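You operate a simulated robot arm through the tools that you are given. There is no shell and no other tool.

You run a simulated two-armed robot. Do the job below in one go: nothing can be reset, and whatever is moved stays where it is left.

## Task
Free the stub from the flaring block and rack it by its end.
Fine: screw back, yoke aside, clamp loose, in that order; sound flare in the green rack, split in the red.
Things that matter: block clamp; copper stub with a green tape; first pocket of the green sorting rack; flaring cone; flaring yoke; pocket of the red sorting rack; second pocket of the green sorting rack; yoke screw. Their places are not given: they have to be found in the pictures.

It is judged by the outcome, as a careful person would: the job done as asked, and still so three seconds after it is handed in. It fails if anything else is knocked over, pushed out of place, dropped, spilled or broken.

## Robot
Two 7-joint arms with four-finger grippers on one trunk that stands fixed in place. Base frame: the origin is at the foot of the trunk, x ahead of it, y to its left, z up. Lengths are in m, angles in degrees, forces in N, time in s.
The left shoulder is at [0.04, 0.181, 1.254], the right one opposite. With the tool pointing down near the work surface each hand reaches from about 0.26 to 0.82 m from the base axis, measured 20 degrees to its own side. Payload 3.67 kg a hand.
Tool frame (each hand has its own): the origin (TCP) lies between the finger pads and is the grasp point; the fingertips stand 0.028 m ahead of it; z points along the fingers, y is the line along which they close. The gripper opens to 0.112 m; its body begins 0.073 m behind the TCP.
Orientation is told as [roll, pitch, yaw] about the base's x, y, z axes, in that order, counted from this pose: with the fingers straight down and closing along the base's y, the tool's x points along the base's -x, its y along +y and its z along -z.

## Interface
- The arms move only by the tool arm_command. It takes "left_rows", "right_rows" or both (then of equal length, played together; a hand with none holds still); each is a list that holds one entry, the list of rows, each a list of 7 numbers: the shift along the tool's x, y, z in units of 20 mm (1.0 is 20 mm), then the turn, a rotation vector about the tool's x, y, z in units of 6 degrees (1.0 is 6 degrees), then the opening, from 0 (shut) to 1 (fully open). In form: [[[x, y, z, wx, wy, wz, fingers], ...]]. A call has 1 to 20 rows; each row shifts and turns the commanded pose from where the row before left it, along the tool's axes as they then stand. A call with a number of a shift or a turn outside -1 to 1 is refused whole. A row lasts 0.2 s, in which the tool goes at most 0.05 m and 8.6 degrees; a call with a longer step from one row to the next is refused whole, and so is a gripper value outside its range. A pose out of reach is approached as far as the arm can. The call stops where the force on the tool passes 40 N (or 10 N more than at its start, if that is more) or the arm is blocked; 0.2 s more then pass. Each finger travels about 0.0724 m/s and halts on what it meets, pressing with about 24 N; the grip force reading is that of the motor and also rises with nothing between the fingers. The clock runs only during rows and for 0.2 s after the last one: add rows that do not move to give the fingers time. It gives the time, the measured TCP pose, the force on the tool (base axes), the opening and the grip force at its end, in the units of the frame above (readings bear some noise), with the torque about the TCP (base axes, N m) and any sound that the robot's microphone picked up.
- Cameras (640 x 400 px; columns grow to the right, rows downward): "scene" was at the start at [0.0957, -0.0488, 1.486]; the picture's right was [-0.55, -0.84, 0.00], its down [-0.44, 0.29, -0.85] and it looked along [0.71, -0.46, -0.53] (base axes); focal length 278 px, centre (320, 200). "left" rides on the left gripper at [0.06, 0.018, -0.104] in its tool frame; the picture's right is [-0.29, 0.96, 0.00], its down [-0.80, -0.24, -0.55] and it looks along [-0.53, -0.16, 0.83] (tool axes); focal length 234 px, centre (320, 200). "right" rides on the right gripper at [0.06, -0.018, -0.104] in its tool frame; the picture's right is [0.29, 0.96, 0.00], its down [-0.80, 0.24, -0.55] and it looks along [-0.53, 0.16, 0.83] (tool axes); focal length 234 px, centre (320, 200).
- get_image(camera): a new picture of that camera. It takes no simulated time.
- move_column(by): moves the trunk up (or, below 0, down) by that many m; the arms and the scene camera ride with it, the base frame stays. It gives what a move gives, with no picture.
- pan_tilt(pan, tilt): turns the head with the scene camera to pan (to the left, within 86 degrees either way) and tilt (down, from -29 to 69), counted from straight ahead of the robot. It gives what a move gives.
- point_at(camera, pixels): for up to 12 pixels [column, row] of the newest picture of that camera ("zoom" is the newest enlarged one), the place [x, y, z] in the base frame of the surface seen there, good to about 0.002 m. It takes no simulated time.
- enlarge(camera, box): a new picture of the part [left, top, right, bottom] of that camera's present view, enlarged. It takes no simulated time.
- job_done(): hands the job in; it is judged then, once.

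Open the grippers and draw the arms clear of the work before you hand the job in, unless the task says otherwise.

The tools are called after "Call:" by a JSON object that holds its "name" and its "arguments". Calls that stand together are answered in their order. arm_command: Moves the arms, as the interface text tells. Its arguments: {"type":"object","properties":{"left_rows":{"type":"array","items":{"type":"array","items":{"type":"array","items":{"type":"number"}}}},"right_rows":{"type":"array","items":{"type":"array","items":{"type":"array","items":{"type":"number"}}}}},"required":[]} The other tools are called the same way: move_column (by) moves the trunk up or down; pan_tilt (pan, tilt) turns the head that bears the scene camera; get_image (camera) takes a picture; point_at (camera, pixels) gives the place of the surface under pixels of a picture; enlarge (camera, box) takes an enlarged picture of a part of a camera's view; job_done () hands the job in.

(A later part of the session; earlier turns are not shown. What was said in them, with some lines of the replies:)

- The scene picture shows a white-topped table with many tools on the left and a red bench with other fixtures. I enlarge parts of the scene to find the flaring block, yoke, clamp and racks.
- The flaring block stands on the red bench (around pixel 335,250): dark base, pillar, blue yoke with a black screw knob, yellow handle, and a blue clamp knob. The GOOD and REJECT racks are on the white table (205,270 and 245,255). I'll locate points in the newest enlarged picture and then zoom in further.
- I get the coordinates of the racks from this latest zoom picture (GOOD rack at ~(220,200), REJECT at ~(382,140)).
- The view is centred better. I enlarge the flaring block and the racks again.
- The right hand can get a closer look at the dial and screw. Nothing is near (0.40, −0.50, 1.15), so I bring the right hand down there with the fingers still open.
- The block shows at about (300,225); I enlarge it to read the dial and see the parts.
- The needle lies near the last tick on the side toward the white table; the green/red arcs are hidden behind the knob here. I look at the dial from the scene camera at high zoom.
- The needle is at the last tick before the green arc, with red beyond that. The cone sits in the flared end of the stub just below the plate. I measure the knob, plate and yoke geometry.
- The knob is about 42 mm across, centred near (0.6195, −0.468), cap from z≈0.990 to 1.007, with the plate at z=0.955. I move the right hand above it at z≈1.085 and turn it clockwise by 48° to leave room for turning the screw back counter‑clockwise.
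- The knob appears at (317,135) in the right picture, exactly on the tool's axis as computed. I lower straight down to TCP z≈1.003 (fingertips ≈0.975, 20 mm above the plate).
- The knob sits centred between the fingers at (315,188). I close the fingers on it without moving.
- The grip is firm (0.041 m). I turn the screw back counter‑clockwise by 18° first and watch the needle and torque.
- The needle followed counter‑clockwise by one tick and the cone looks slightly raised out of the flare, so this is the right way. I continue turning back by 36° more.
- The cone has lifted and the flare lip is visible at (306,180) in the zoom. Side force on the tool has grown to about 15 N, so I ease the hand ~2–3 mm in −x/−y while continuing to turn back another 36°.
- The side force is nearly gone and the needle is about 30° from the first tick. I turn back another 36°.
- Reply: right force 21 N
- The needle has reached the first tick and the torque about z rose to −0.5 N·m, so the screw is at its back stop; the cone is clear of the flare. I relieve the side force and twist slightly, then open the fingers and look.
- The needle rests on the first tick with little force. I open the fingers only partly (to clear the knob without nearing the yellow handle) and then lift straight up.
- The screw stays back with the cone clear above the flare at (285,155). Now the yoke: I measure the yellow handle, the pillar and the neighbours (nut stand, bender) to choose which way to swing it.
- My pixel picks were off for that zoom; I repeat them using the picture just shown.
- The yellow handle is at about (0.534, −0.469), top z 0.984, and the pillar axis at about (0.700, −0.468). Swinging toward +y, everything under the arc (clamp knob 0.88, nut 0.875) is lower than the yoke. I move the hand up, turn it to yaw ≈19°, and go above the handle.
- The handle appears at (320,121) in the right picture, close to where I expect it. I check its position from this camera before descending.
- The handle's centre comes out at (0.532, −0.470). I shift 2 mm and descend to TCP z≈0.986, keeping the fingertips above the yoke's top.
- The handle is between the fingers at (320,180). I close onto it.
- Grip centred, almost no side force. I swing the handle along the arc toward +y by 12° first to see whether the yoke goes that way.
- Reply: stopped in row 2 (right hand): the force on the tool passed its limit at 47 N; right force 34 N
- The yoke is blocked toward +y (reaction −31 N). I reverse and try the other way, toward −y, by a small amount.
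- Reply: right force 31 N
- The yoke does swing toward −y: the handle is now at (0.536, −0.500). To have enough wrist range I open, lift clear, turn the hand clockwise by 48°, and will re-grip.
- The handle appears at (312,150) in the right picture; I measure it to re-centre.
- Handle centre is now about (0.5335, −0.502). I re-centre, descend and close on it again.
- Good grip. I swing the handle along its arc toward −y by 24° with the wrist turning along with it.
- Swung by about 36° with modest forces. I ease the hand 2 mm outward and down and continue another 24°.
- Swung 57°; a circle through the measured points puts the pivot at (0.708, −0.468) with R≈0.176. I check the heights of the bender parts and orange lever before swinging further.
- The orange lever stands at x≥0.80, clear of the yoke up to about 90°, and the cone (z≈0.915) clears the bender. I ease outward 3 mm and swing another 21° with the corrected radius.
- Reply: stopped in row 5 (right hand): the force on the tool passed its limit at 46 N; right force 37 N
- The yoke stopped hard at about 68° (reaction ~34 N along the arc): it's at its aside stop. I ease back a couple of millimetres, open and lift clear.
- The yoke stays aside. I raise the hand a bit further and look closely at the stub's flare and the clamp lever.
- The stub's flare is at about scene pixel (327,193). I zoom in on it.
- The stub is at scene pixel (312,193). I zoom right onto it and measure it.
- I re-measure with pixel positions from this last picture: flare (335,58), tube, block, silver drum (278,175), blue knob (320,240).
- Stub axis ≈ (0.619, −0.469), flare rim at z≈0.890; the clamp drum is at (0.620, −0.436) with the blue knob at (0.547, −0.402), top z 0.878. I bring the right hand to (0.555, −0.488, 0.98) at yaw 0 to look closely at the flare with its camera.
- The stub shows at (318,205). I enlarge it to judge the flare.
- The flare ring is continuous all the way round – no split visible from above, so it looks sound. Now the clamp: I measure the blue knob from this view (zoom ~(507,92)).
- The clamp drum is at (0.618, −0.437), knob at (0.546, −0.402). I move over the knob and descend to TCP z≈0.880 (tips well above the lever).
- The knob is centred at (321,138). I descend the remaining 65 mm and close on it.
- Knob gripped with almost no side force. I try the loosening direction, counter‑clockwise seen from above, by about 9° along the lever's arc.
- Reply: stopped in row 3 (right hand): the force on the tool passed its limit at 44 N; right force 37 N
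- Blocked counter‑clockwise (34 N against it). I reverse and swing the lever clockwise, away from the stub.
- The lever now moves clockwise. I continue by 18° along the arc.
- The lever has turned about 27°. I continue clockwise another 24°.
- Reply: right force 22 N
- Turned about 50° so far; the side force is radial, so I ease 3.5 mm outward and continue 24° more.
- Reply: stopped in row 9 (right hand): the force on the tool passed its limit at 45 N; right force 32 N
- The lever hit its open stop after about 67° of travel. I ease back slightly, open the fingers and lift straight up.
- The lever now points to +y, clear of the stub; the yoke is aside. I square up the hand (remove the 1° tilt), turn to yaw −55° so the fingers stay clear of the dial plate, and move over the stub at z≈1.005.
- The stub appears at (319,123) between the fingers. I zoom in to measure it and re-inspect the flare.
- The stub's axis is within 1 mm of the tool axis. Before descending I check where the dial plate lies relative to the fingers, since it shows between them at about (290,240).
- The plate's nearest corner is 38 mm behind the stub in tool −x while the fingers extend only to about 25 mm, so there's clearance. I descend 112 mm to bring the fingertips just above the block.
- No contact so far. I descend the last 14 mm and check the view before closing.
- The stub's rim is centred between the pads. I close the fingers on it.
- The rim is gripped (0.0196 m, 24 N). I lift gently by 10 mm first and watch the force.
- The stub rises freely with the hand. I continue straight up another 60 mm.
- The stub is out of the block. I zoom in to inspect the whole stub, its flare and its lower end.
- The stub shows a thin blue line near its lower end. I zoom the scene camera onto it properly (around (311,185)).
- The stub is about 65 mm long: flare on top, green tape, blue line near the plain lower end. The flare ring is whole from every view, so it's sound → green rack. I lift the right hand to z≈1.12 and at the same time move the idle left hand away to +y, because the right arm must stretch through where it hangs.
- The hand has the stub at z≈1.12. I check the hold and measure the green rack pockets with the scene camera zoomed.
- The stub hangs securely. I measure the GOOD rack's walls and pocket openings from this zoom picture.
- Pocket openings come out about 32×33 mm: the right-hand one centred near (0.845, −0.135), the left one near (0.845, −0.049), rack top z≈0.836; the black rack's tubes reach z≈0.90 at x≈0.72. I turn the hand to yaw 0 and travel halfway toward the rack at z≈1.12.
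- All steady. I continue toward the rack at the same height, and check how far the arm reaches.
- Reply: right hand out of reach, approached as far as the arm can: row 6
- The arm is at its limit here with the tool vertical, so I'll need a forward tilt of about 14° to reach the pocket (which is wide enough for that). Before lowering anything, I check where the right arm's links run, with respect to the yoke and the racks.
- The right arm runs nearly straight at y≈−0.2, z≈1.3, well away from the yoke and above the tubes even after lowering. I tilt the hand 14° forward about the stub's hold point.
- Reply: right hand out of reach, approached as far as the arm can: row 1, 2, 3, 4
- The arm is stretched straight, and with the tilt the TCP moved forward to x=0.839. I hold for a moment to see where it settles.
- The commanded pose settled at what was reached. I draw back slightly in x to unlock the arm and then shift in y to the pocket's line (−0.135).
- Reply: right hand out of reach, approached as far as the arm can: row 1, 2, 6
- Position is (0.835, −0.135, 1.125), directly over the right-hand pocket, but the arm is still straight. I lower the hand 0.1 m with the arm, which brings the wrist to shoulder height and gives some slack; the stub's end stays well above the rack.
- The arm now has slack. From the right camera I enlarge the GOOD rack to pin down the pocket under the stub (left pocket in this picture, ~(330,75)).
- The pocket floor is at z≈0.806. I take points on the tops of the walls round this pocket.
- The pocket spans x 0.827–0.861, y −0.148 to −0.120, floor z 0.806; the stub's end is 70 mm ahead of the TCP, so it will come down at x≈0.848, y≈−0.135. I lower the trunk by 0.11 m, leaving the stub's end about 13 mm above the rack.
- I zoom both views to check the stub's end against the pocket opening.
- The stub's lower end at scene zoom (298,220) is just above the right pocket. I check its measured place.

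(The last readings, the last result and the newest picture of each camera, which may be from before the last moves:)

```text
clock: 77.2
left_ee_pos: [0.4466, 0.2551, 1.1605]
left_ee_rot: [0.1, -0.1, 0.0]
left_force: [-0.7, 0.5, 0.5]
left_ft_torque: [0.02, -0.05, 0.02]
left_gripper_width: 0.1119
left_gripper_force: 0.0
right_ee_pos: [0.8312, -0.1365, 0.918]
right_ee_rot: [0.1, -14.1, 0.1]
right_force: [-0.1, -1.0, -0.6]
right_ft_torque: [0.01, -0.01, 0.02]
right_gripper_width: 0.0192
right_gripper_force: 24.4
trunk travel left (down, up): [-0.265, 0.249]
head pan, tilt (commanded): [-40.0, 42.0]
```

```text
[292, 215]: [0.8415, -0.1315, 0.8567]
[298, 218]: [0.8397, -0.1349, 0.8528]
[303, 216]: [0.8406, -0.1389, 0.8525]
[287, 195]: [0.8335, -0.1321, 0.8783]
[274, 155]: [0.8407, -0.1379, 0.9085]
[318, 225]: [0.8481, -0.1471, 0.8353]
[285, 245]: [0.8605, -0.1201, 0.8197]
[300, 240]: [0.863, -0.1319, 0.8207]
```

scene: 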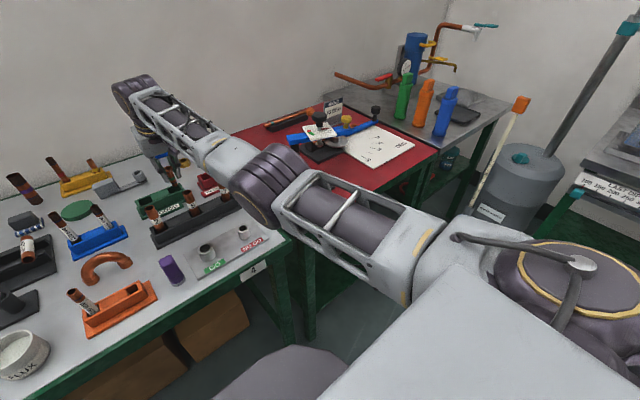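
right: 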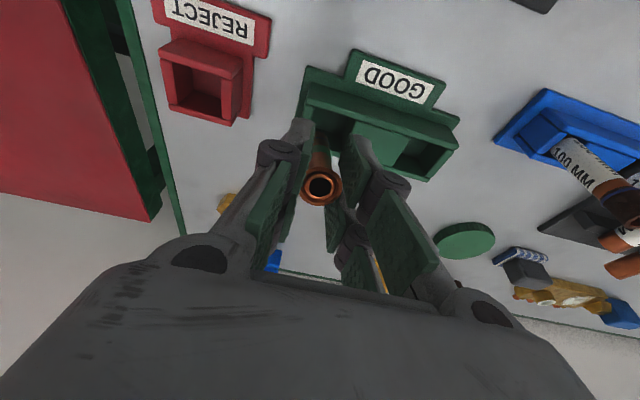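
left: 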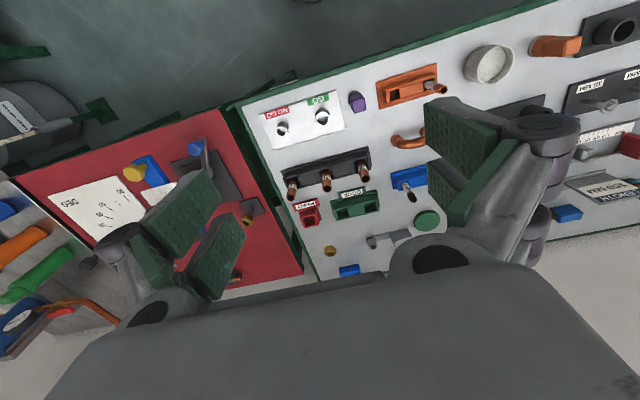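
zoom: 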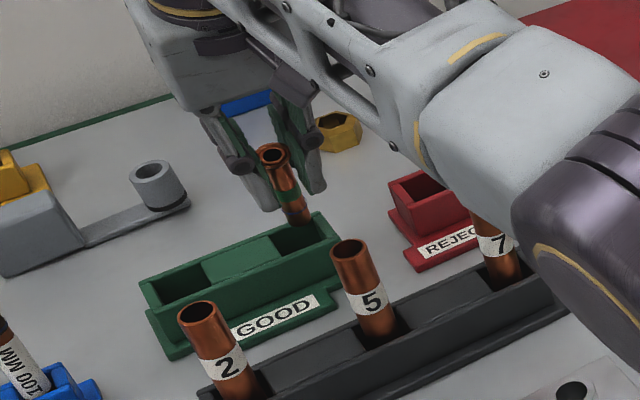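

The stub's axis passes (0.847, −0.136) at the lower end, inside the pocket with ~6 mm margins. I lower with the arm by 30 mm in small steps.

Call:
{"name": "arm_command", "arguments": {"right_rows": [[[0.062, 0.012, 0.249, 0, 0, 0, 0], [0.062, 0.012, 0.249, 0, 0, 0, 0], [0.062, 0.012, 0.249, 0, 0, 0, 0], [0.062, 0.012, 0.249, 0, 0, 0, 0], [0.062, 0.012, 0.249, 0, 0, 0, 0], [0.062, 0.012, 0.249, 0, 0, 0, 0]]]}}

Call:
{"name": "enlarge", "arguments": {"camera": "scene", "box": [150, 150, 230, 220]}}

Call:
{"name": "enlarge", "arguments": {"camera": "right", "box": [270, 70, 390, 210]}}

```text
clock: 78.6
left_ee_pos: [0.4466, 0.2559, 1.1589]
left_ee_rot: [-0.1, -0.1, 0.0]
left_force: [-0.1, 0.9, 0.3]
left_ft_torque: [0.01, -0.01, -0.01]
left_gripper_width: 0.1119
left_gripper_force: 0.0
right_ee_pos: [0.8324, -0.1345, 0.8867]
right_ee_rot: [0.1, -14.0, 0.0]
right_force: [1.2, -0.4, -0.7]
right_ft_torque: [-0.03, -0.02, 0.05]
right_gripper_width: 0.019
right_gripper_force: 23.7
trunk travel left (down, up): [-0.265, 0.249]
head pan, tilt (commanded): [-40.0, 42.0]
```

```text
5.71 times, centred on (190, 185) of scene
```

zoom: 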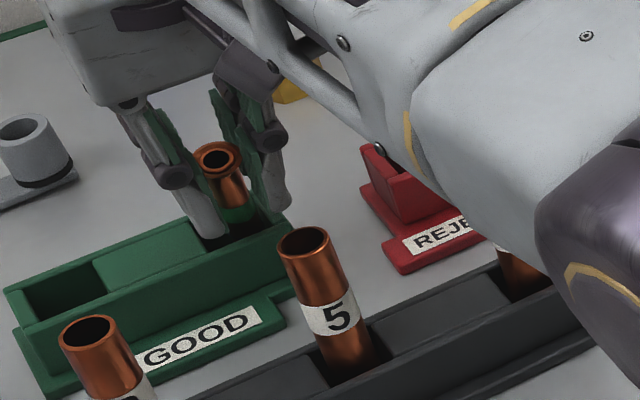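

```text
2.86 times, centred on (330, 140) of right
```

zoom: 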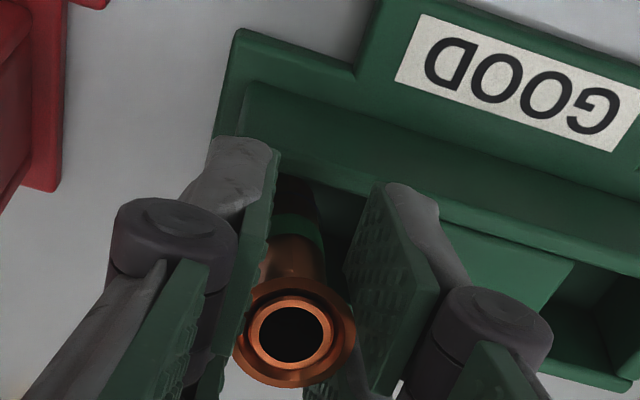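

The stub's end is inside the pocket with no force. I lower another 9 mm toward the floor.

Call:
{"name": "arm_command", "arguments": {"right_rows": [[[0.055, 0, 0.22, 0, 0, 0, 0], [0.055, 0, 0.22, 0, 0, 0, 0]]]}}

Call:
{"name": "enlarge", "arguments": {"camera": "scene", "box": [160, 160, 210, 200]}}

```text
clock: 79.2
left_ee_pos: [0.4462, 0.2571, 1.1593]
left_ee_rot: [0.0, -0.2, -0.1]
left_force: [0.2, 0.0, -0.5]
left_ft_torque: [0.04, 0.01, 0.06]
left_gripper_width: 0.1121
left_gripper_force: 0.1
right_ee_pos: [0.8319, -0.135, 0.8799]
right_ee_rot: [0.2, -14.4, 0.0]
right_force: [0.1, -0.2, 7.4]
right_ft_torque: [-0.03, -0.11, -0.01]
right_gripper_width: 0.019
right_gripper_force: 24.1
trunk travel left (down, up): [-0.265, 0.249]
head pan, tilt (commanded): [-40.0, 42.0]
```

```text
10.00 times, centred on (185, 180) of scene
```

zoom: 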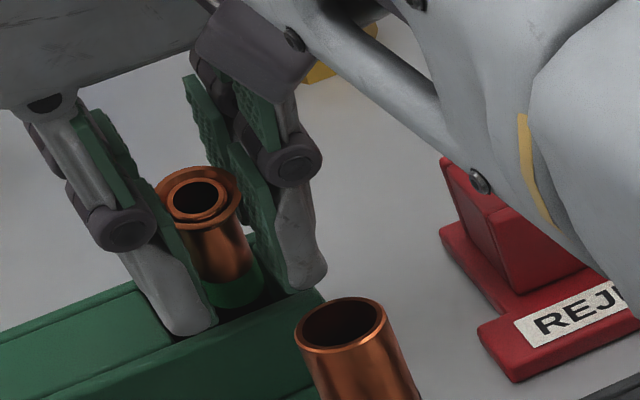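

The force of +7 N shows the stub's end now stands on the pocket floor (TCP z≈0.880), still leaning 14° with the hand. Rather than let it flop, I'll stand it upright by pivoting it between the pads: first lift 4 mm and tilt the hand to 18° for extra reach.

Call:
{"name": "arm_command", "arguments": {"right_rows": [[[0, 0, -0.2, 0, 0, 0, 0], [0.13, 0, -0.04, 0, -0.333, 0, 0], [0.13, 0, -0.04, 0, -0.333, 0, 0]]]}}

Call:
{"name": "enlarge", "arguments": {"camera": "scene", "box": [160, 160, 210, 200]}}

Call:
{"name": "enlarge", "arguments": {"camera": "right", "box": [270, 70, 390, 210]}}

```text
clock: 80.0
left_ee_pos: [0.4463, 0.2568, 1.1591]
left_ee_rot: [0.0, 0.0, 0.1]
left_force: [-0.6, -0.3, -0.1]
left_ft_torque: [-0.01, 0.01, 0.0]
left_gripper_width: 0.1122
left_gripper_force: 0.0
right_ee_pos: [0.8259, -0.1349, 0.8812]
right_ee_rot: [0.2, -18.0, 0.0]
right_force: [-0.5, 0.4, -0.2]
right_ft_torque: [0.01, 0.03, 0.01]
right_gripper_width: 0.019
right_gripper_force: 23.5
trunk travel left (down, up): [-0.265, 0.249]
head pan, tilt (commanded): [-40.0, 42.0]
```

```text
10.00 times, centred on (185, 180) of scene
```

zoom: 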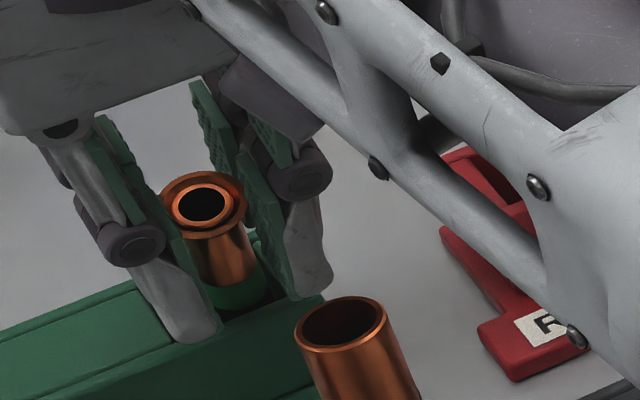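

```text
2.86 times, centred on (330, 140) of right
```

zoom: 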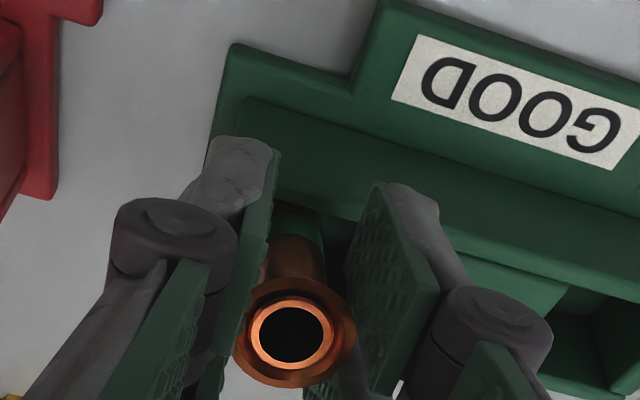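

The stub is free of contact and tilted 18° in the pocket. I look at the whole scene to check the arm's clearance from the tubes before pushing forward.

Call:
{"name": "get_image", "arguments": {"camera": "scene"}}

Call:
{"name": "point_at", "arguments": {"camera": "scene", "pixels": [[205, 165], [225, 175], [245, 185], [265, 210], [290, 235], [330, 255], [215, 190], [190, 140], [230, 205]]}}

```text
taken
```

scene: 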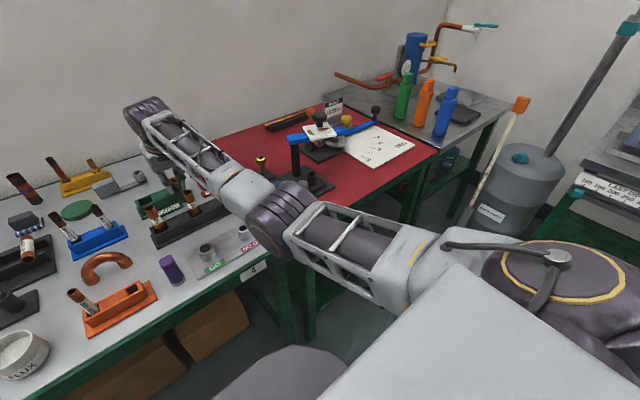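

```text
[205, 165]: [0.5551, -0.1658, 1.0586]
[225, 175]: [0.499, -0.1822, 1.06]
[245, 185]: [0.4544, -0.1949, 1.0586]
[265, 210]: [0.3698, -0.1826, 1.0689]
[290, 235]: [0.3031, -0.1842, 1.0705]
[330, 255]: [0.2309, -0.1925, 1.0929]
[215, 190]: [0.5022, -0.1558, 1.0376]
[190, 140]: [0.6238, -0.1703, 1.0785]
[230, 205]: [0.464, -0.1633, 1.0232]
```

The whole arm stays above z≈1.02, clear of the tubes. I lower 3 mm to touch the floor and begin moving the hand +x in 3 mm steps to stand the stub up.

Call:
{"name": "arm_command", "arguments": {"right_rows": [[[0.054, 0, 0.166, 0, 0, 0, 0], [-0.143, 0, 0.046, 0, 0, 0, 0], [-0.143, 0, 0.046, 0, 0, 0, 0]]]}}

Call:
{"name": "enlarge", "arguments": {"camera": "scene", "box": [160, 160, 210, 200]}}

Call:
{"name": "enlarge", "arguments": {"camera": "right", "box": [270, 70, 390, 210]}}

```text
clock: 80.8
left_ee_pos: [0.4461, 0.2568, 1.1605]
left_ee_rot: [-0.1, -0.1, 0.0]
left_force: [0.4, 0.1, -0.6]
left_ft_torque: [0.03, -0.02, -0.02]
left_gripper_width: 0.1119
left_gripper_force: 0.0
right_ee_pos: [0.8295, -0.1331, 0.8787]
right_ee_rot: [0.2, -18.1, -0.1]
right_force: [-4.5, 0.4, 6.7]
right_ft_torque: [0.02, 0.19, 0.01]
right_gripper_width: 0.0188
right_gripper_force: 24.1
trunk travel left (down, up): [-0.265, 0.249]
head pan, tilt (commanded): [-40.0, 42.0]
```

```text
10.00 times, centred on (185, 180) of scene
```

zoom: 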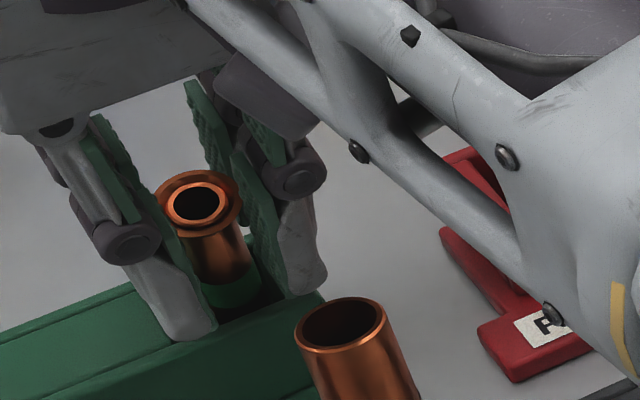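

```text
2.86 times, centred on (330, 140) of right
```

zoom: 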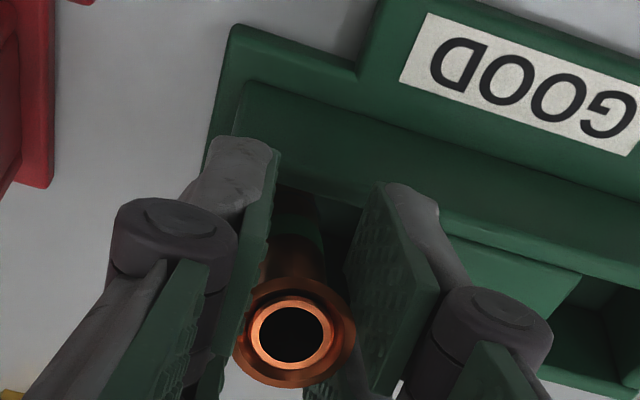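

The stub hasn't pivoted yet: 4.5 N sideways against 6.7 N on the floor, torque 0.19 N·m, and the rack stays put. I press a little more (so friction holds the end) and push 6 mm further, watching whether it swings upright.

Call:
{"name": "arm_command", "arguments": {"right_rows": [[[0.02, 0, 0.06, 0, 0, 0, 0], [-0.146, 0, 0.035, 0, 0, 0, 0], [-0.146, 0, 0.035, 0, 0, 0, 0]]]}}

Call:
{"name": "enlarge", "arguments": {"camera": "scene", "box": [160, 160, 210, 200]}}

Call:
{"name": "enlarge", "arguments": {"camera": "right", "box": [270, 70, 390, 210]}}

```text
clock: 81.6
left_ee_pos: [0.4463, 0.2555, 1.1606]
left_ee_rot: [0.0, -0.1, 0.0]
left_force: [-0.6, 0.8, -0.3]
left_ft_torque: [-0.01, -0.01, -0.05]
left_gripper_width: 0.1119
left_gripper_force: 0.0
right_ee_pos: [0.8349, -0.1339, 0.8777]
right_ee_rot: [0.1, -18.2, -0.1]
right_force: [-8.2, -0.1, 8.6]
right_ft_torque: [-0.08, 0.38, 0.02]
right_gripper_width: 0.0186
right_gripper_force: 24.2
trunk travel left (down, up): [-0.265, 0.249]
head pan, tilt (commanded): [-40.0, 42.0]
```

```text
10.00 times, centred on (185, 180) of scene
```

zoom: 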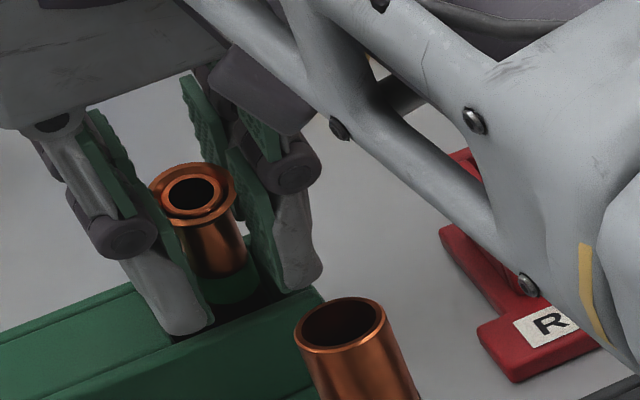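

```text
2.86 times, centred on (330, 140) of right
```

zoom: 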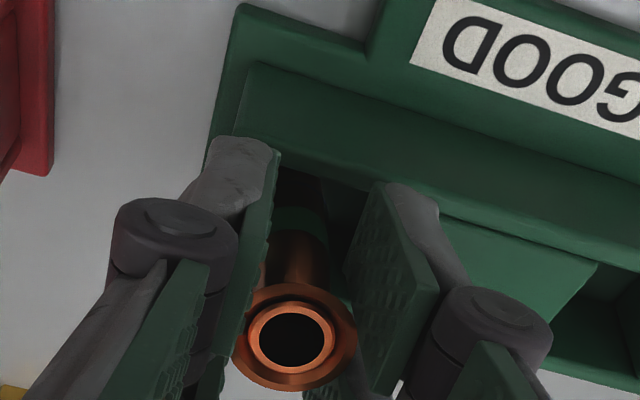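

The stub is starting to swing upright and the rack hasn't moved. I continue another 6 mm.

Call:
{"name": "arm_command", "arguments": {"right_rows": [[[-0.149, 0, 0.027, 0, 0, 0, 0], [-0.149, 0, 0.027, 0, 0, 0, 0]]]}}

Call:
{"name": "enlarge", "arguments": {"camera": "scene", "box": [160, 160, 210, 200]}}

Call:
{"name": "enlarge", "arguments": {"camera": "right", "box": [270, 70, 390, 210]}}

```text
clock: 82.2
left_ee_pos: [0.4458, 0.2569, 1.1591]
left_ee_rot: [0.0, -0.1, -0.1]
left_force: [-0.2, -0.2, -0.5]
left_ft_torque: [-0.02, 0.03, -0.02]
left_gripper_width: 0.1122
left_gripper_force: 0.1
right_ee_pos: [0.8425, -0.1355, 0.8763]
right_ee_rot: [0.2, -18.0, -0.1]
right_force: [-9.8, -0.7, 1.4]
right_ft_torque: [-0.04, 0.56, -0.02]
right_gripper_width: 0.0182
right_gripper_force: 24.3
trunk travel left (down, up): [-0.265, 0.249]
head pan, tilt (commanded): [-40.0, 42.0]
```

```text
10.00 times, centred on (185, 180) of scene
```

zoom: 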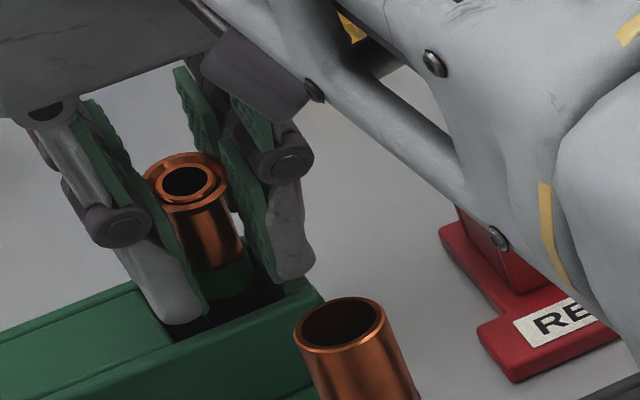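

```text
2.86 times, centred on (330, 140) of right
```

zoom: 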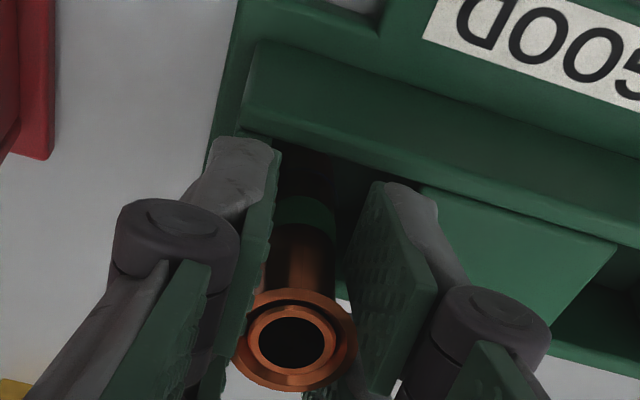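

The stub has swung further; side force is about 10 N now. I measure points along the tube to get its actual lean.

Call:
{"name": "enlarge", "arguments": {"camera": "scene", "box": [160, 160, 210, 200]}}

Call:
{"name": "point_at", "arguments": {"camera": "zoom", "pixels": [[205, 220], [210, 235], [215, 250], [218, 262], [222, 280], [187, 200], [187, 160], [150, 180], [225, 180], [280, 300], [320, 300], [70, 330]]}}

```text
10.00 times, centred on (185, 180) of scene
```

zoom: 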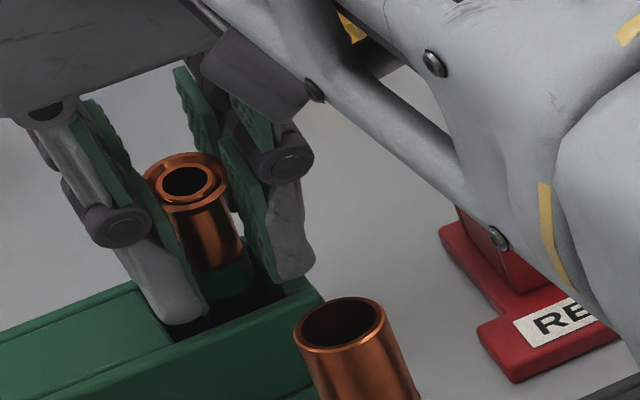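

```text
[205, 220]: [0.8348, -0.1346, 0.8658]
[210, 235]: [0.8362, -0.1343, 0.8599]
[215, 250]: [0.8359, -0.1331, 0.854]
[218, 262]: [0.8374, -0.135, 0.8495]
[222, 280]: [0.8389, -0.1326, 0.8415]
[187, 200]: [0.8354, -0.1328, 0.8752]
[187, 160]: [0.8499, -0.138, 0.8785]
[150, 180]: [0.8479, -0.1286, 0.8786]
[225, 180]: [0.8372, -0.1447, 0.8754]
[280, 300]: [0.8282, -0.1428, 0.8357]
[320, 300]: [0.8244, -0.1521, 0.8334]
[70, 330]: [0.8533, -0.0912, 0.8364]
```

The stub's lean is now about 9.6° while the hand is at 18°. The rack hasn't shifted. I push another 9 mm forward with slight downward pressure.

Call:
{"name": "arm_command", "arguments": {"right_rows": [[[-0.138, 0, 0.061, 0, 0, 0, 0], [-0.138, 0, 0.061, 0, 0, 0, 0], [-0.138, 0, 0.061, 0, 0, 0, 0]]]}}

Call:
{"name": "enlarge", "arguments": {"camera": "scene", "box": [160, 160, 210, 200]}}

Call:
{"name": "point_at", "arguments": {"camera": "zoom", "pixels": [[195, 210], [200, 225], [205, 240], [210, 255], [212, 270], [280, 300], [320, 300], [70, 330]]}}

```text
clock: 83.0
left_ee_pos: [0.4462, 0.2553, 1.1597]
left_ee_rot: [0.0, -0.1, -0.1]
left_force: [0.0, 0.4, -0.3]
left_ft_torque: [-0.01, 0.02, -0.01]
left_gripper_width: 0.1119
left_gripper_force: 0.1
right_ee_pos: [0.8499, -0.1348, 0.8778]
right_ee_rot: [0.1, -18.0, 0.1]
right_force: [-9.6, 0.2, -0.2]
right_ft_torque: [0.0, 0.62, 0.01]
right_gripper_width: 0.018
right_gripper_force: 24.3
trunk travel left (down, up): [-0.265, 0.249]
head pan, tilt (commanded): [-40.0, 42.0]
```

```text
10.00 times, centred on (185, 180) of scene
```

zoom: 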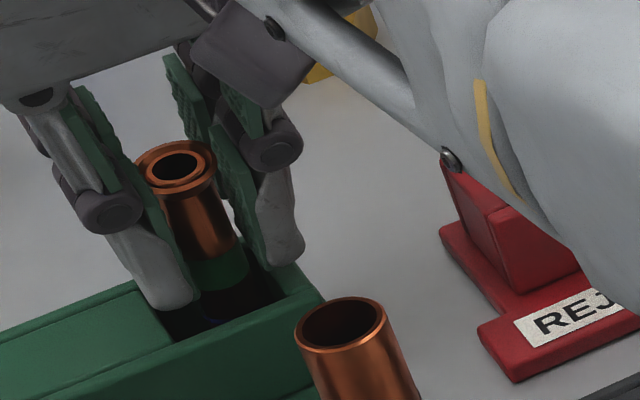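

```text
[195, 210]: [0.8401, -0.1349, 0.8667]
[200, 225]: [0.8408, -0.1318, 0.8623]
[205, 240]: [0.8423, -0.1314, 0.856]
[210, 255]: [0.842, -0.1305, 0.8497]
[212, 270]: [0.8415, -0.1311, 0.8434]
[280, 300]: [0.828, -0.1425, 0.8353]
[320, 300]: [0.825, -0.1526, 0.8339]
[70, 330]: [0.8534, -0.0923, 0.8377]
```

Lean is down to about 3.5°. I push 3 mm more and then ease back 3 mm to take off the side force.

Call:
{"name": "arm_command", "arguments": {"right_rows": [[[-0.14, 0, 0.05, 0, 0, 0, 0], [0, 0, 0, 0, 0, 0, 0], [0.14, 0, -0.045, 0, 0, 0, 0]]]}}

Call:
{"name": "enlarge", "arguments": {"camera": "scene", "box": [160, 160, 210, 200]}}

Call:
{"name": "point_at", "arguments": {"camera": "zoom", "pixels": [[195, 210], [200, 225], [205, 240], [210, 255], [212, 270], [280, 300], [320, 300], [70, 330]]}}

Call:
{"name": "enlarge", "arguments": {"camera": "right", "box": [270, 70, 390, 210]}}

```text
clock: 83.8
left_ee_pos: [0.4466, 0.2573, 1.1593]
left_ee_rot: [0.0, -0.1, 0.0]
left_force: [1.0, -0.5, 0.6]
left_ft_torque: [0.02, 0.02, 0.06]
left_gripper_width: 0.1123
left_gripper_force: 0.1
right_ee_pos: [0.8475, -0.1359, 0.8788]
right_ee_rot: [0.2, -18.2, -0.1]
right_force: [0.3, 0.3, -0.7]
right_ft_torque: [0.0, -0.03, 0.03]
right_gripper_width: 0.0181
right_gripper_force: 24.0
right hand out of reach, approached as far as the arm can: row 1
trunk travel left (down, up): [-0.265, 0.249]
head pan, tilt (commanded): [-40.0, 42.0]
```

```text
10.00 times, centred on (185, 180) of scene
```

zoom: 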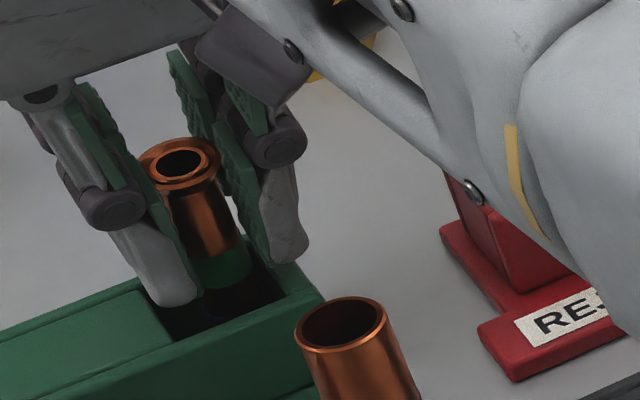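

```text
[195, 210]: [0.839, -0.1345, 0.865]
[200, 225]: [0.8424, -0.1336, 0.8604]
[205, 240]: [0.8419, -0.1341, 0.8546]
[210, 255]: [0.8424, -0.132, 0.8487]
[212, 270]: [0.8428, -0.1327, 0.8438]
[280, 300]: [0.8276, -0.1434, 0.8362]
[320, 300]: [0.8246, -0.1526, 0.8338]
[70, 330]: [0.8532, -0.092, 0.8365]
```

```text
2.86 times, centred on (330, 140) of right
```

zoom: 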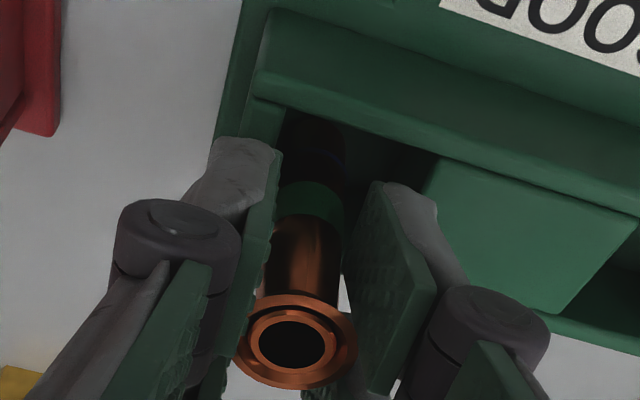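

Side force is gone and the stub is within a few degrees of upright, centred in the pocket (axis x≈0.849). I lower 2 mm to seat it on the floor.

Call:
{"name": "arm_command", "arguments": {"right_rows": [[[0.031, 0, 0.095, 0, 0, 0, 0]]]}}

```text
clock: 84.2
left_ee_pos: [0.4467, 0.2559, 1.159]
left_ee_rot: [0.0, -0.1, 0.0]
left_force: [0.2, 0.2, 0.4]
left_ft_torque: [-0.01, 0.01, 0.03]
left_gripper_width: 0.1118
left_gripper_force: 0.1
right_ee_pos: [0.8485, -0.1341, 0.8764]
right_ee_rot: [0.2, -18.2, 0.0]
right_force: [0.2, 0.4, 1.5]
right_ft_torque: [0.0, 0.02, -0.01]
right_gripper_width: 0.0181
right_gripper_force: 23.8
trunk travel left (down, up): [-0.265, 0.249]
head pan, tilt (commanded): [-40.0, 42.0]
```

Just touching the floor (1.5 N). I press half a millimetre more and then open the fingers in small steps.

Call:
{"name": "arm_command", "arguments": {"right_rows": [[[0.012, 0, 0.04, 0, 0, 0, 0], [0, 0, 0, 0, 0, 0, 0.17], [0, 0, 0, 0, 0, 0, 0.2], [0, 0, 0, 0, 0, 0, 0.24], [0, 0, 0, 0, 0, 0, 0.3], [0, 0, 0, 0, 0, 0, 0.4], [0, 0, 0, 0, 0, 0, 0.5], [0, 0, 0, 0, 0, 0, 0.5]]]}}

Call:
{"name": "enlarge", "arguments": {"camera": "scene", "box": [160, 160, 210, 200]}}

Call:
{"name": "enlarge", "arguments": {"camera": "right", "box": [270, 70, 390, 210]}}

```text
clock: 86.0
left_ee_pos: [0.4471, 0.256, 1.159]
left_ee_rot: [-0.1, -0.1, 0.0]
left_force: [0.4, 0.6, 0.4]
left_ft_torque: [0.02, 0.01, 0.0]
left_gripper_width: 0.1121
left_gripper_force: 0.0
right_ee_pos: [0.8465, -0.1354, 0.8745]
right_ee_rot: [0.1, -18.0, 0.0]
right_force: [0.0, 0.6, -0.4]
right_ft_torque: [-0.01, -0.01, -0.01]
right_gripper_width: 0.0559
right_gripper_force: 0.1
trunk travel left (down, up): [-0.265, 0.249]
head pan, tilt (commanded): [-40.0, 42.0]
```

```text
10.00 times, centred on (185, 180) of scene
```

zoom: 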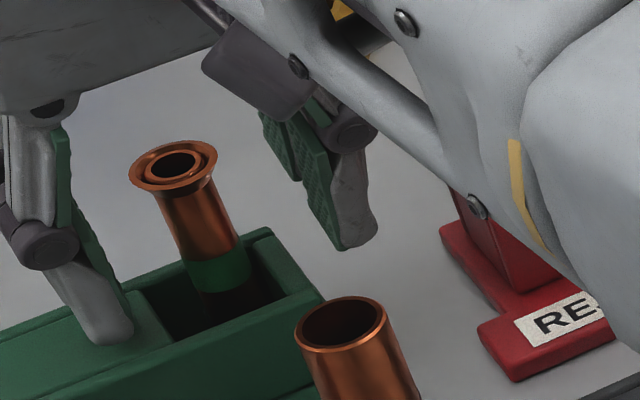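

```text
2.86 times, centred on (330, 140) of right
```

zoom: 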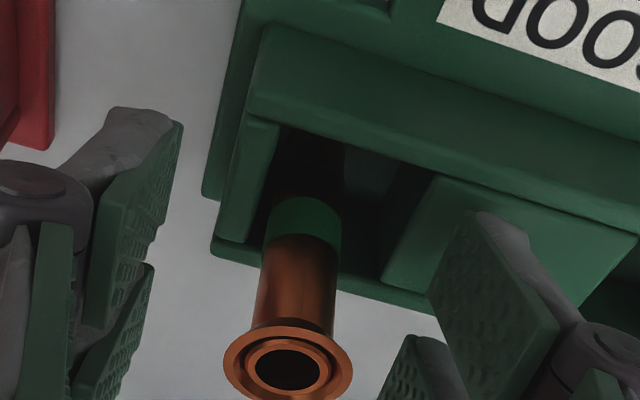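

The stub stands upright in the pocket, free between the opened fingers. I raise the hand straight up, with the fingers on either side of the rim.

Call:
{"name": "arm_command", "arguments": {"right_rows": [[[-0.1, 0, -0.3, 0, 0, 0, 0.5], [-0.258, 0, -0.793, 0, 0, 0, 0.5], [-0.258, 0, -0.793, 0, 0, 0, 0.5], [-0.258, 0, -0.793, 0, 0, 0, 0.5], [-0.258, 0, -0.793, 0, 0, 0, 0.5], [-0.258, 0, -0.793, 0, 0, 0, 0.5], [-0.258, 0, -0.793, 0, 0, 0, 0.5]]]}}

Call:
{"name": "get_image", "arguments": {"camera": "scene"}}

Call:
{"name": "get_image", "arguments": {"camera": "right"}}

```text
clock: 87.6
left_ee_pos: [0.4473, 0.2568, 1.1591]
left_ee_rot: [0.1, -0.1, -0.1]
left_force: [-0.3, -0.4, -0.5]
left_ft_torque: [0.0, -0.02, -0.02]
left_gripper_width: 0.1121
left_gripper_force: 0.1
right_ee_pos: [0.8464, -0.1364, 0.9821]
right_ee_rot: [0.1, -18.0, 0.1]
right_force: [0.4, -0.1, -0.4]
right_ft_torque: [0.0, 0.02, -0.05]
right_gripper_width: 0.056
right_gripper_force: 0.2
trunk travel left (down, up): [-0.265, 0.249]
head pan, tilt (commanded): [-40.0, 42.0]
```

```text
taken
```

scene: 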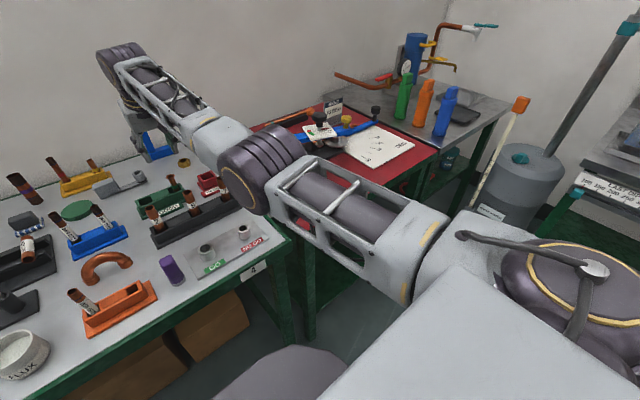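

```text
taken
```

right: 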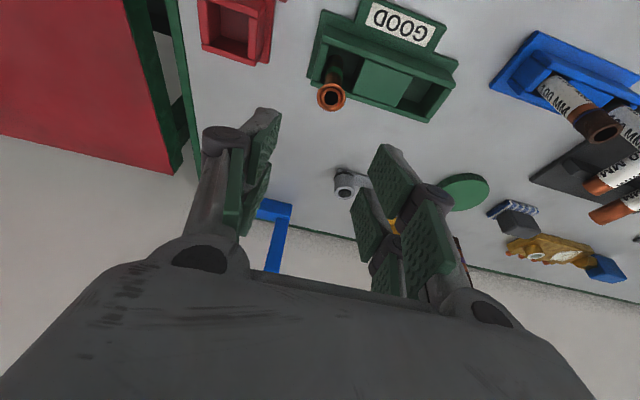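

The stub stays in the pocket (332,95). I zoom on its flare once more from both cameras to confirm that it is sound.

Call:
{"name": "enlarge", "arguments": {"camera": "right", "box": [312, 80, 352, 115]}}

Call:
{"name": "enlarge", "arguments": {"camera": "scene", "box": [150, 160, 210, 210]}}

```text
11.43 times, centred on (332, 98) of right
```

zoom: 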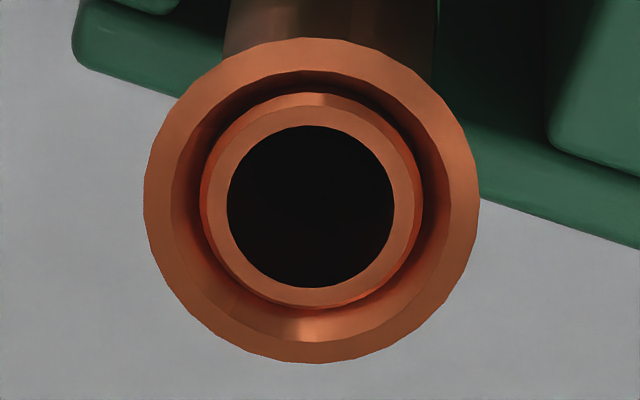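

```text
8.00 times, centred on (180, 185) of scene
```

zoom: 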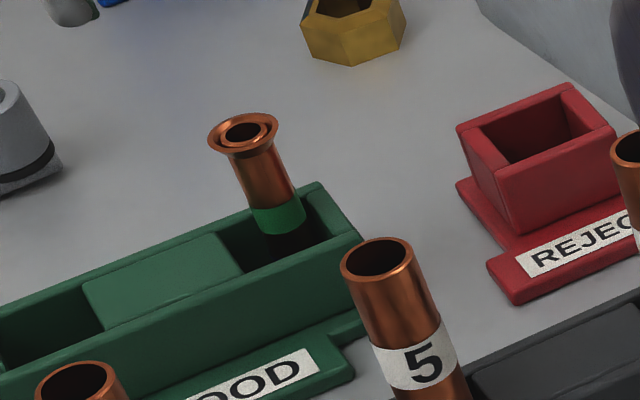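

The flare ring is whole all round – a sound flare, now in the green rack. I raise the trunk back up by 0.11 m before drawing the arm away.

Call:
{"name": "move_column", "arguments": {"by": 0.11}}

Call:
{"name": "arm_command", "arguments": {"right_rows": [[[0.8, 0, -0.4, 0, 0, 0, 0.5], [0.9, 0, -0.3, 0, 0, 0, 0.5], [0.9, 0, -0.3, 0, 0, 0, 0.5], [0.9, -0.3, -0.3, 0, 0, 0, 0.5], [0.9, -0.3, -0.3, 0, 0.3, 0, 0.5], [0.9, -0.3, -0.3, 0, 0.3, 0, 0.5], [0.9, -0.3, -0.3, 0, 0.3, 0, 0.5], [0.9, -0.3, -0.3, 0, 0.3, 0, 0.5], [0.9, -0.3, -0.2, 0, 0.3, 0, 0.7], [0.9, -0.3, -0.2, 0, 0.3, 0, 0.8], [0.9, -0.3, -0.2, 0, 0.3, 0, 0.9], [0.9, -0.3, -0.1, 0, 0.3, 0, 1], [0.9, -0.3, -0.1, 0, 0.3, 0, 1], [0.9, -0.3, 0, 0, 0.3, 0, 1], [0.9, -0.3, 0, 0, 0, 0, 1], [0.9, -0.3, 0, 0, 0, 0, 1]]]}}

Call:
{"name": "get_image", "arguments": {"camera": "scene"}}

```text
clock: 89.0
left_ee_pos: [0.4488, 0.2557, 1.2682]
left_ee_rot: [0.1, -0.1, 0.0]
left_force: [0.6, 0.6, -0.5]
left_ft_torque: [0.03, 0.04, -0.01]
left_gripper_width: 0.1119
left_gripper_force: 0.0
right_ee_pos: [0.8473, -0.1356, 1.0897]
right_ee_rot: [0.2, -18.0, 0.0]
right_force: [0.4, 0.3, 0.1]
right_ft_torque: [0.03, -0.03, 0.02]
right_gripper_width: 0.0561
right_gripper_force: 0.1
trunk travel left (down, up): [-0.375, 0.139]
head pan, tilt (commanded): [-40.0, 42.0]
```

```text
clock: 92.4
left_ee_pos: [0.4468, 0.2556, 1.2688]
left_ee_rot: [0.0, -0.2, 0.0]
left_force: [0.8, 1.1, -0.4]
left_ft_torque: [-0.02, 0.0, -0.02]
left_gripper_width: 0.1119
left_gripper_force: 0.1
right_ee_pos: [0.55, -0.2146, 1.1016]
right_ee_rot: [0.2, -0.1, -0.1]
right_force: [-0.1, 0.5, -0.4]
right_ft_torque: [0.01, 0.01, 0.02]
right_gripper_width: 0.1121
right_gripper_force: 0.0
trunk travel left (down, up): [-0.375, 0.139]
head pan, tilt (commanded): [-40.0, 42.0]
```

```text
taken
```

scene: 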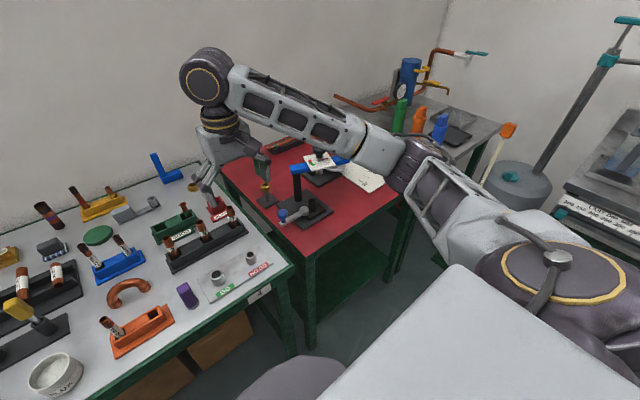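

The hand is back over (0.55, −0.21) with fingers open. I draw it up and further back to a clear place and look at everything once more.

Call:
{"name": "arm_command", "arguments": {"right_rows": [[[0.75, -0.83, -0.83, 0, 0, 0, 1], [0.75, -0.83, -0.83, 0, 0, 0, 1], [0.75, -0.83, -0.83, 0, 0, 0, 1], [0.75, -0.83, -0.83, 0, 0, 0, 1], [0.75, -0.83, -0.83, 0, 0, 0, 1], [0.75, -0.83, -0.83, 0, 0, 0, 1], [0.75, -0.83, -0.83, 0, 0, 0, 1], [0.75, -0.83, -0.83, 0, 0, 0, 1], [0.75, -0.83, -0.83, 0, 0, 0, 1], [0.75, -0.83, -0.83, 0, 0, 0, 1], [0.75, -0.83, -0.83, 0, 0, 0, 1], [0.75, -0.83, -0.83, 0, 0, 0, 1]]]}}

Call:
{"name": "get_image", "arguments": {"camera": "scene"}}

Call:
{"name": "enlarge", "arguments": {"camera": "scene", "box": [130, 170, 250, 270]}}

Call:
{"name": "enlarge", "arguments": {"camera": "scene", "box": [240, 110, 400, 240]}}

```text
clock: 95.2
left_ee_pos: [0.4476, 0.2535, 1.2694]
left_ee_rot: [0.0, -0.1, -0.1]
left_force: [0.0, -0.3, -0.2]
left_ft_torque: [0.03, -0.01, 0.01]
left_gripper_width: 0.1119
left_gripper_force: 0.0
right_ee_pos: [0.3758, -0.4055, 1.1821]
right_ee_rot: [0.6, 19.2, 0.6]
right_force: [-0.3, 0.6, 0.0]
right_ft_torque: [-0.01, 0.0, -0.03]
right_gripper_width: 0.112
right_gripper_force: 0.0
right hand out of reach, approached as far as the arm can: row 12
trunk travel left (down, up): [-0.375, 0.139]
head pan, tilt (commanded): [-40.0, 42.0]
stopped in row 12 (right hand): the arm was blocked; the commanded pose is now the measured one
```

```text
taken
```

scene: 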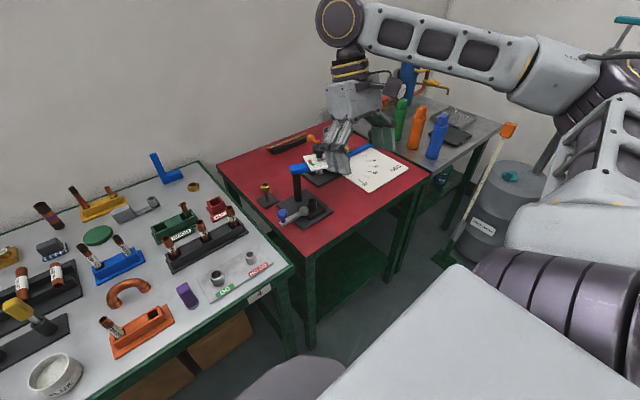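

```text
4.00 times, centred on (190, 220) of scene
```

zoom: 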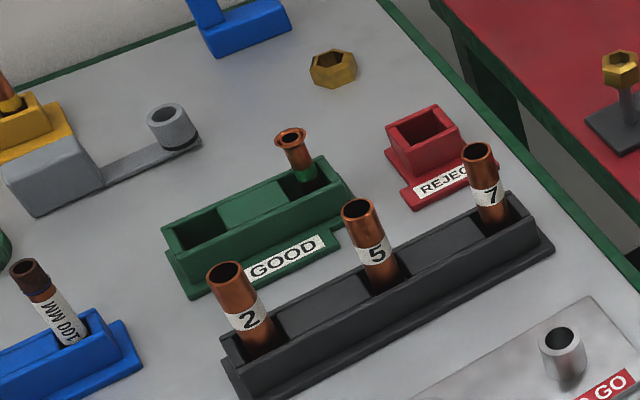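

```text
3.08 times, centred on (320, 175) of scene
```

zoom: 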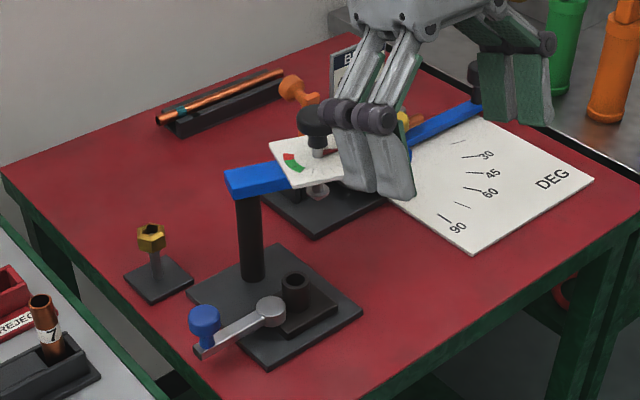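

Everything is in place: stub standing in the green rack, yoke aside, clamp open. The last row reached the arm's own limit and tilted the hand, so I move it forward a little and straighten it to rest freely.

Call:
{"name": "arm_command", "arguments": {"right_rows": [[[-0.5, 0, 0, 0, -0.8, 0, 1], [-0.5, 0, 0, 0, -0.8, 0, 1], [-0.5, 0, 0, 0, -0.8, 0, 1], [-0.5, 0, 0, 0, -0.8, 0, 1], [0, 0, 0, 0, 0, 0, 1]]]}}

Call:
{"name": "get_image", "arguments": {"camera": "scene"}}

Call:
{"name": "get_image", "arguments": {"camera": "right"}}

```text
clock: 96.4
left_ee_pos: [0.4474, 0.2563, 1.2683]
left_ee_rot: [0.1, -0.2, 0.0]
left_force: [0.2, -0.2, 0.5]
left_ft_torque: [0.03, -0.04, -0.01]
left_gripper_width: 0.1119
left_gripper_force: 0.1
right_ee_pos: [0.415, -0.4033, 1.1717]
right_ee_rot: [0.5, 0.1, 0.4]
right_force: [0.1, 0.3, 0.4]
right_ft_torque: [0.0, 0.0, 0.01]
right_gripper_width: 0.1119
right_gripper_force: 0.1
trunk travel left (down, up): [-0.375, 0.139]
head pan, tilt (commanded): [-40.0, 42.0]
```

```text
taken
```

scene: 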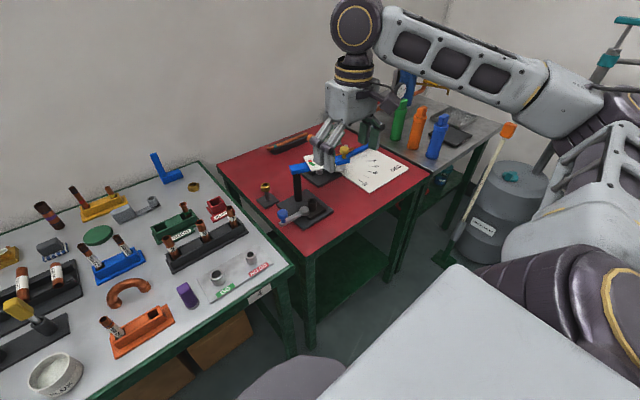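

```text
taken
```

right: 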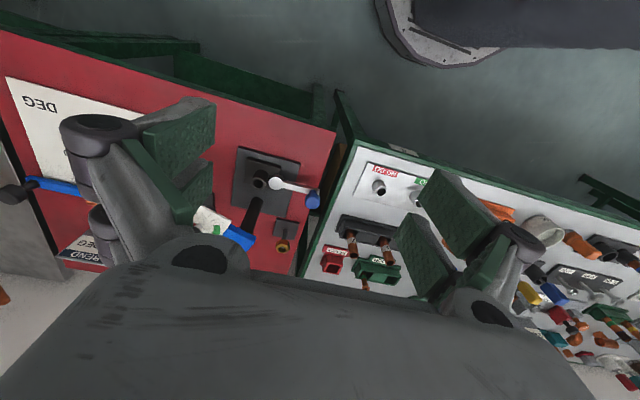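

Both grippers are open, empty and clear of the work. The stub stands with its plain end in the green rack's pocket, the yoke is aside, the screw is back and the clamp is loose. I hand the job in.

Call:
{"name": "job_done", "arguments": {}}

```text
The job is handed in.
```

The copper stub is out of the flaring block and standing upright, flare up, in the right-hand pocket of the green "GOOD" rack. I've handed the job in, but no verdict came back.

- **Screw:** turned back counter-clockwise to its stop; the cone lifted clear of the flare.
- **Yoke:** swung aside to its stop, about 68° toward the bender. I first tried the other way and it was blocked.
- **Clamp:** loosened by turning the lever about 67° clockwise to its stop. It was also blocked in the direction I tried first.
- **Flare:** the ring was unbroken all the way round from above, with no split in any view, so it went in the green rack. I did not see the underside from every angle.

**Placing the stub:** the pocket was beyond the arm's reach with the hand vertical. I put the stub in tilted, then stood it upright by pushing it gently against the pocket. The rack did not shift in the measurements I took while pushing.

In the last pictures nothing else had moved, both grippers were open and empty, and both arms were clear of the work.
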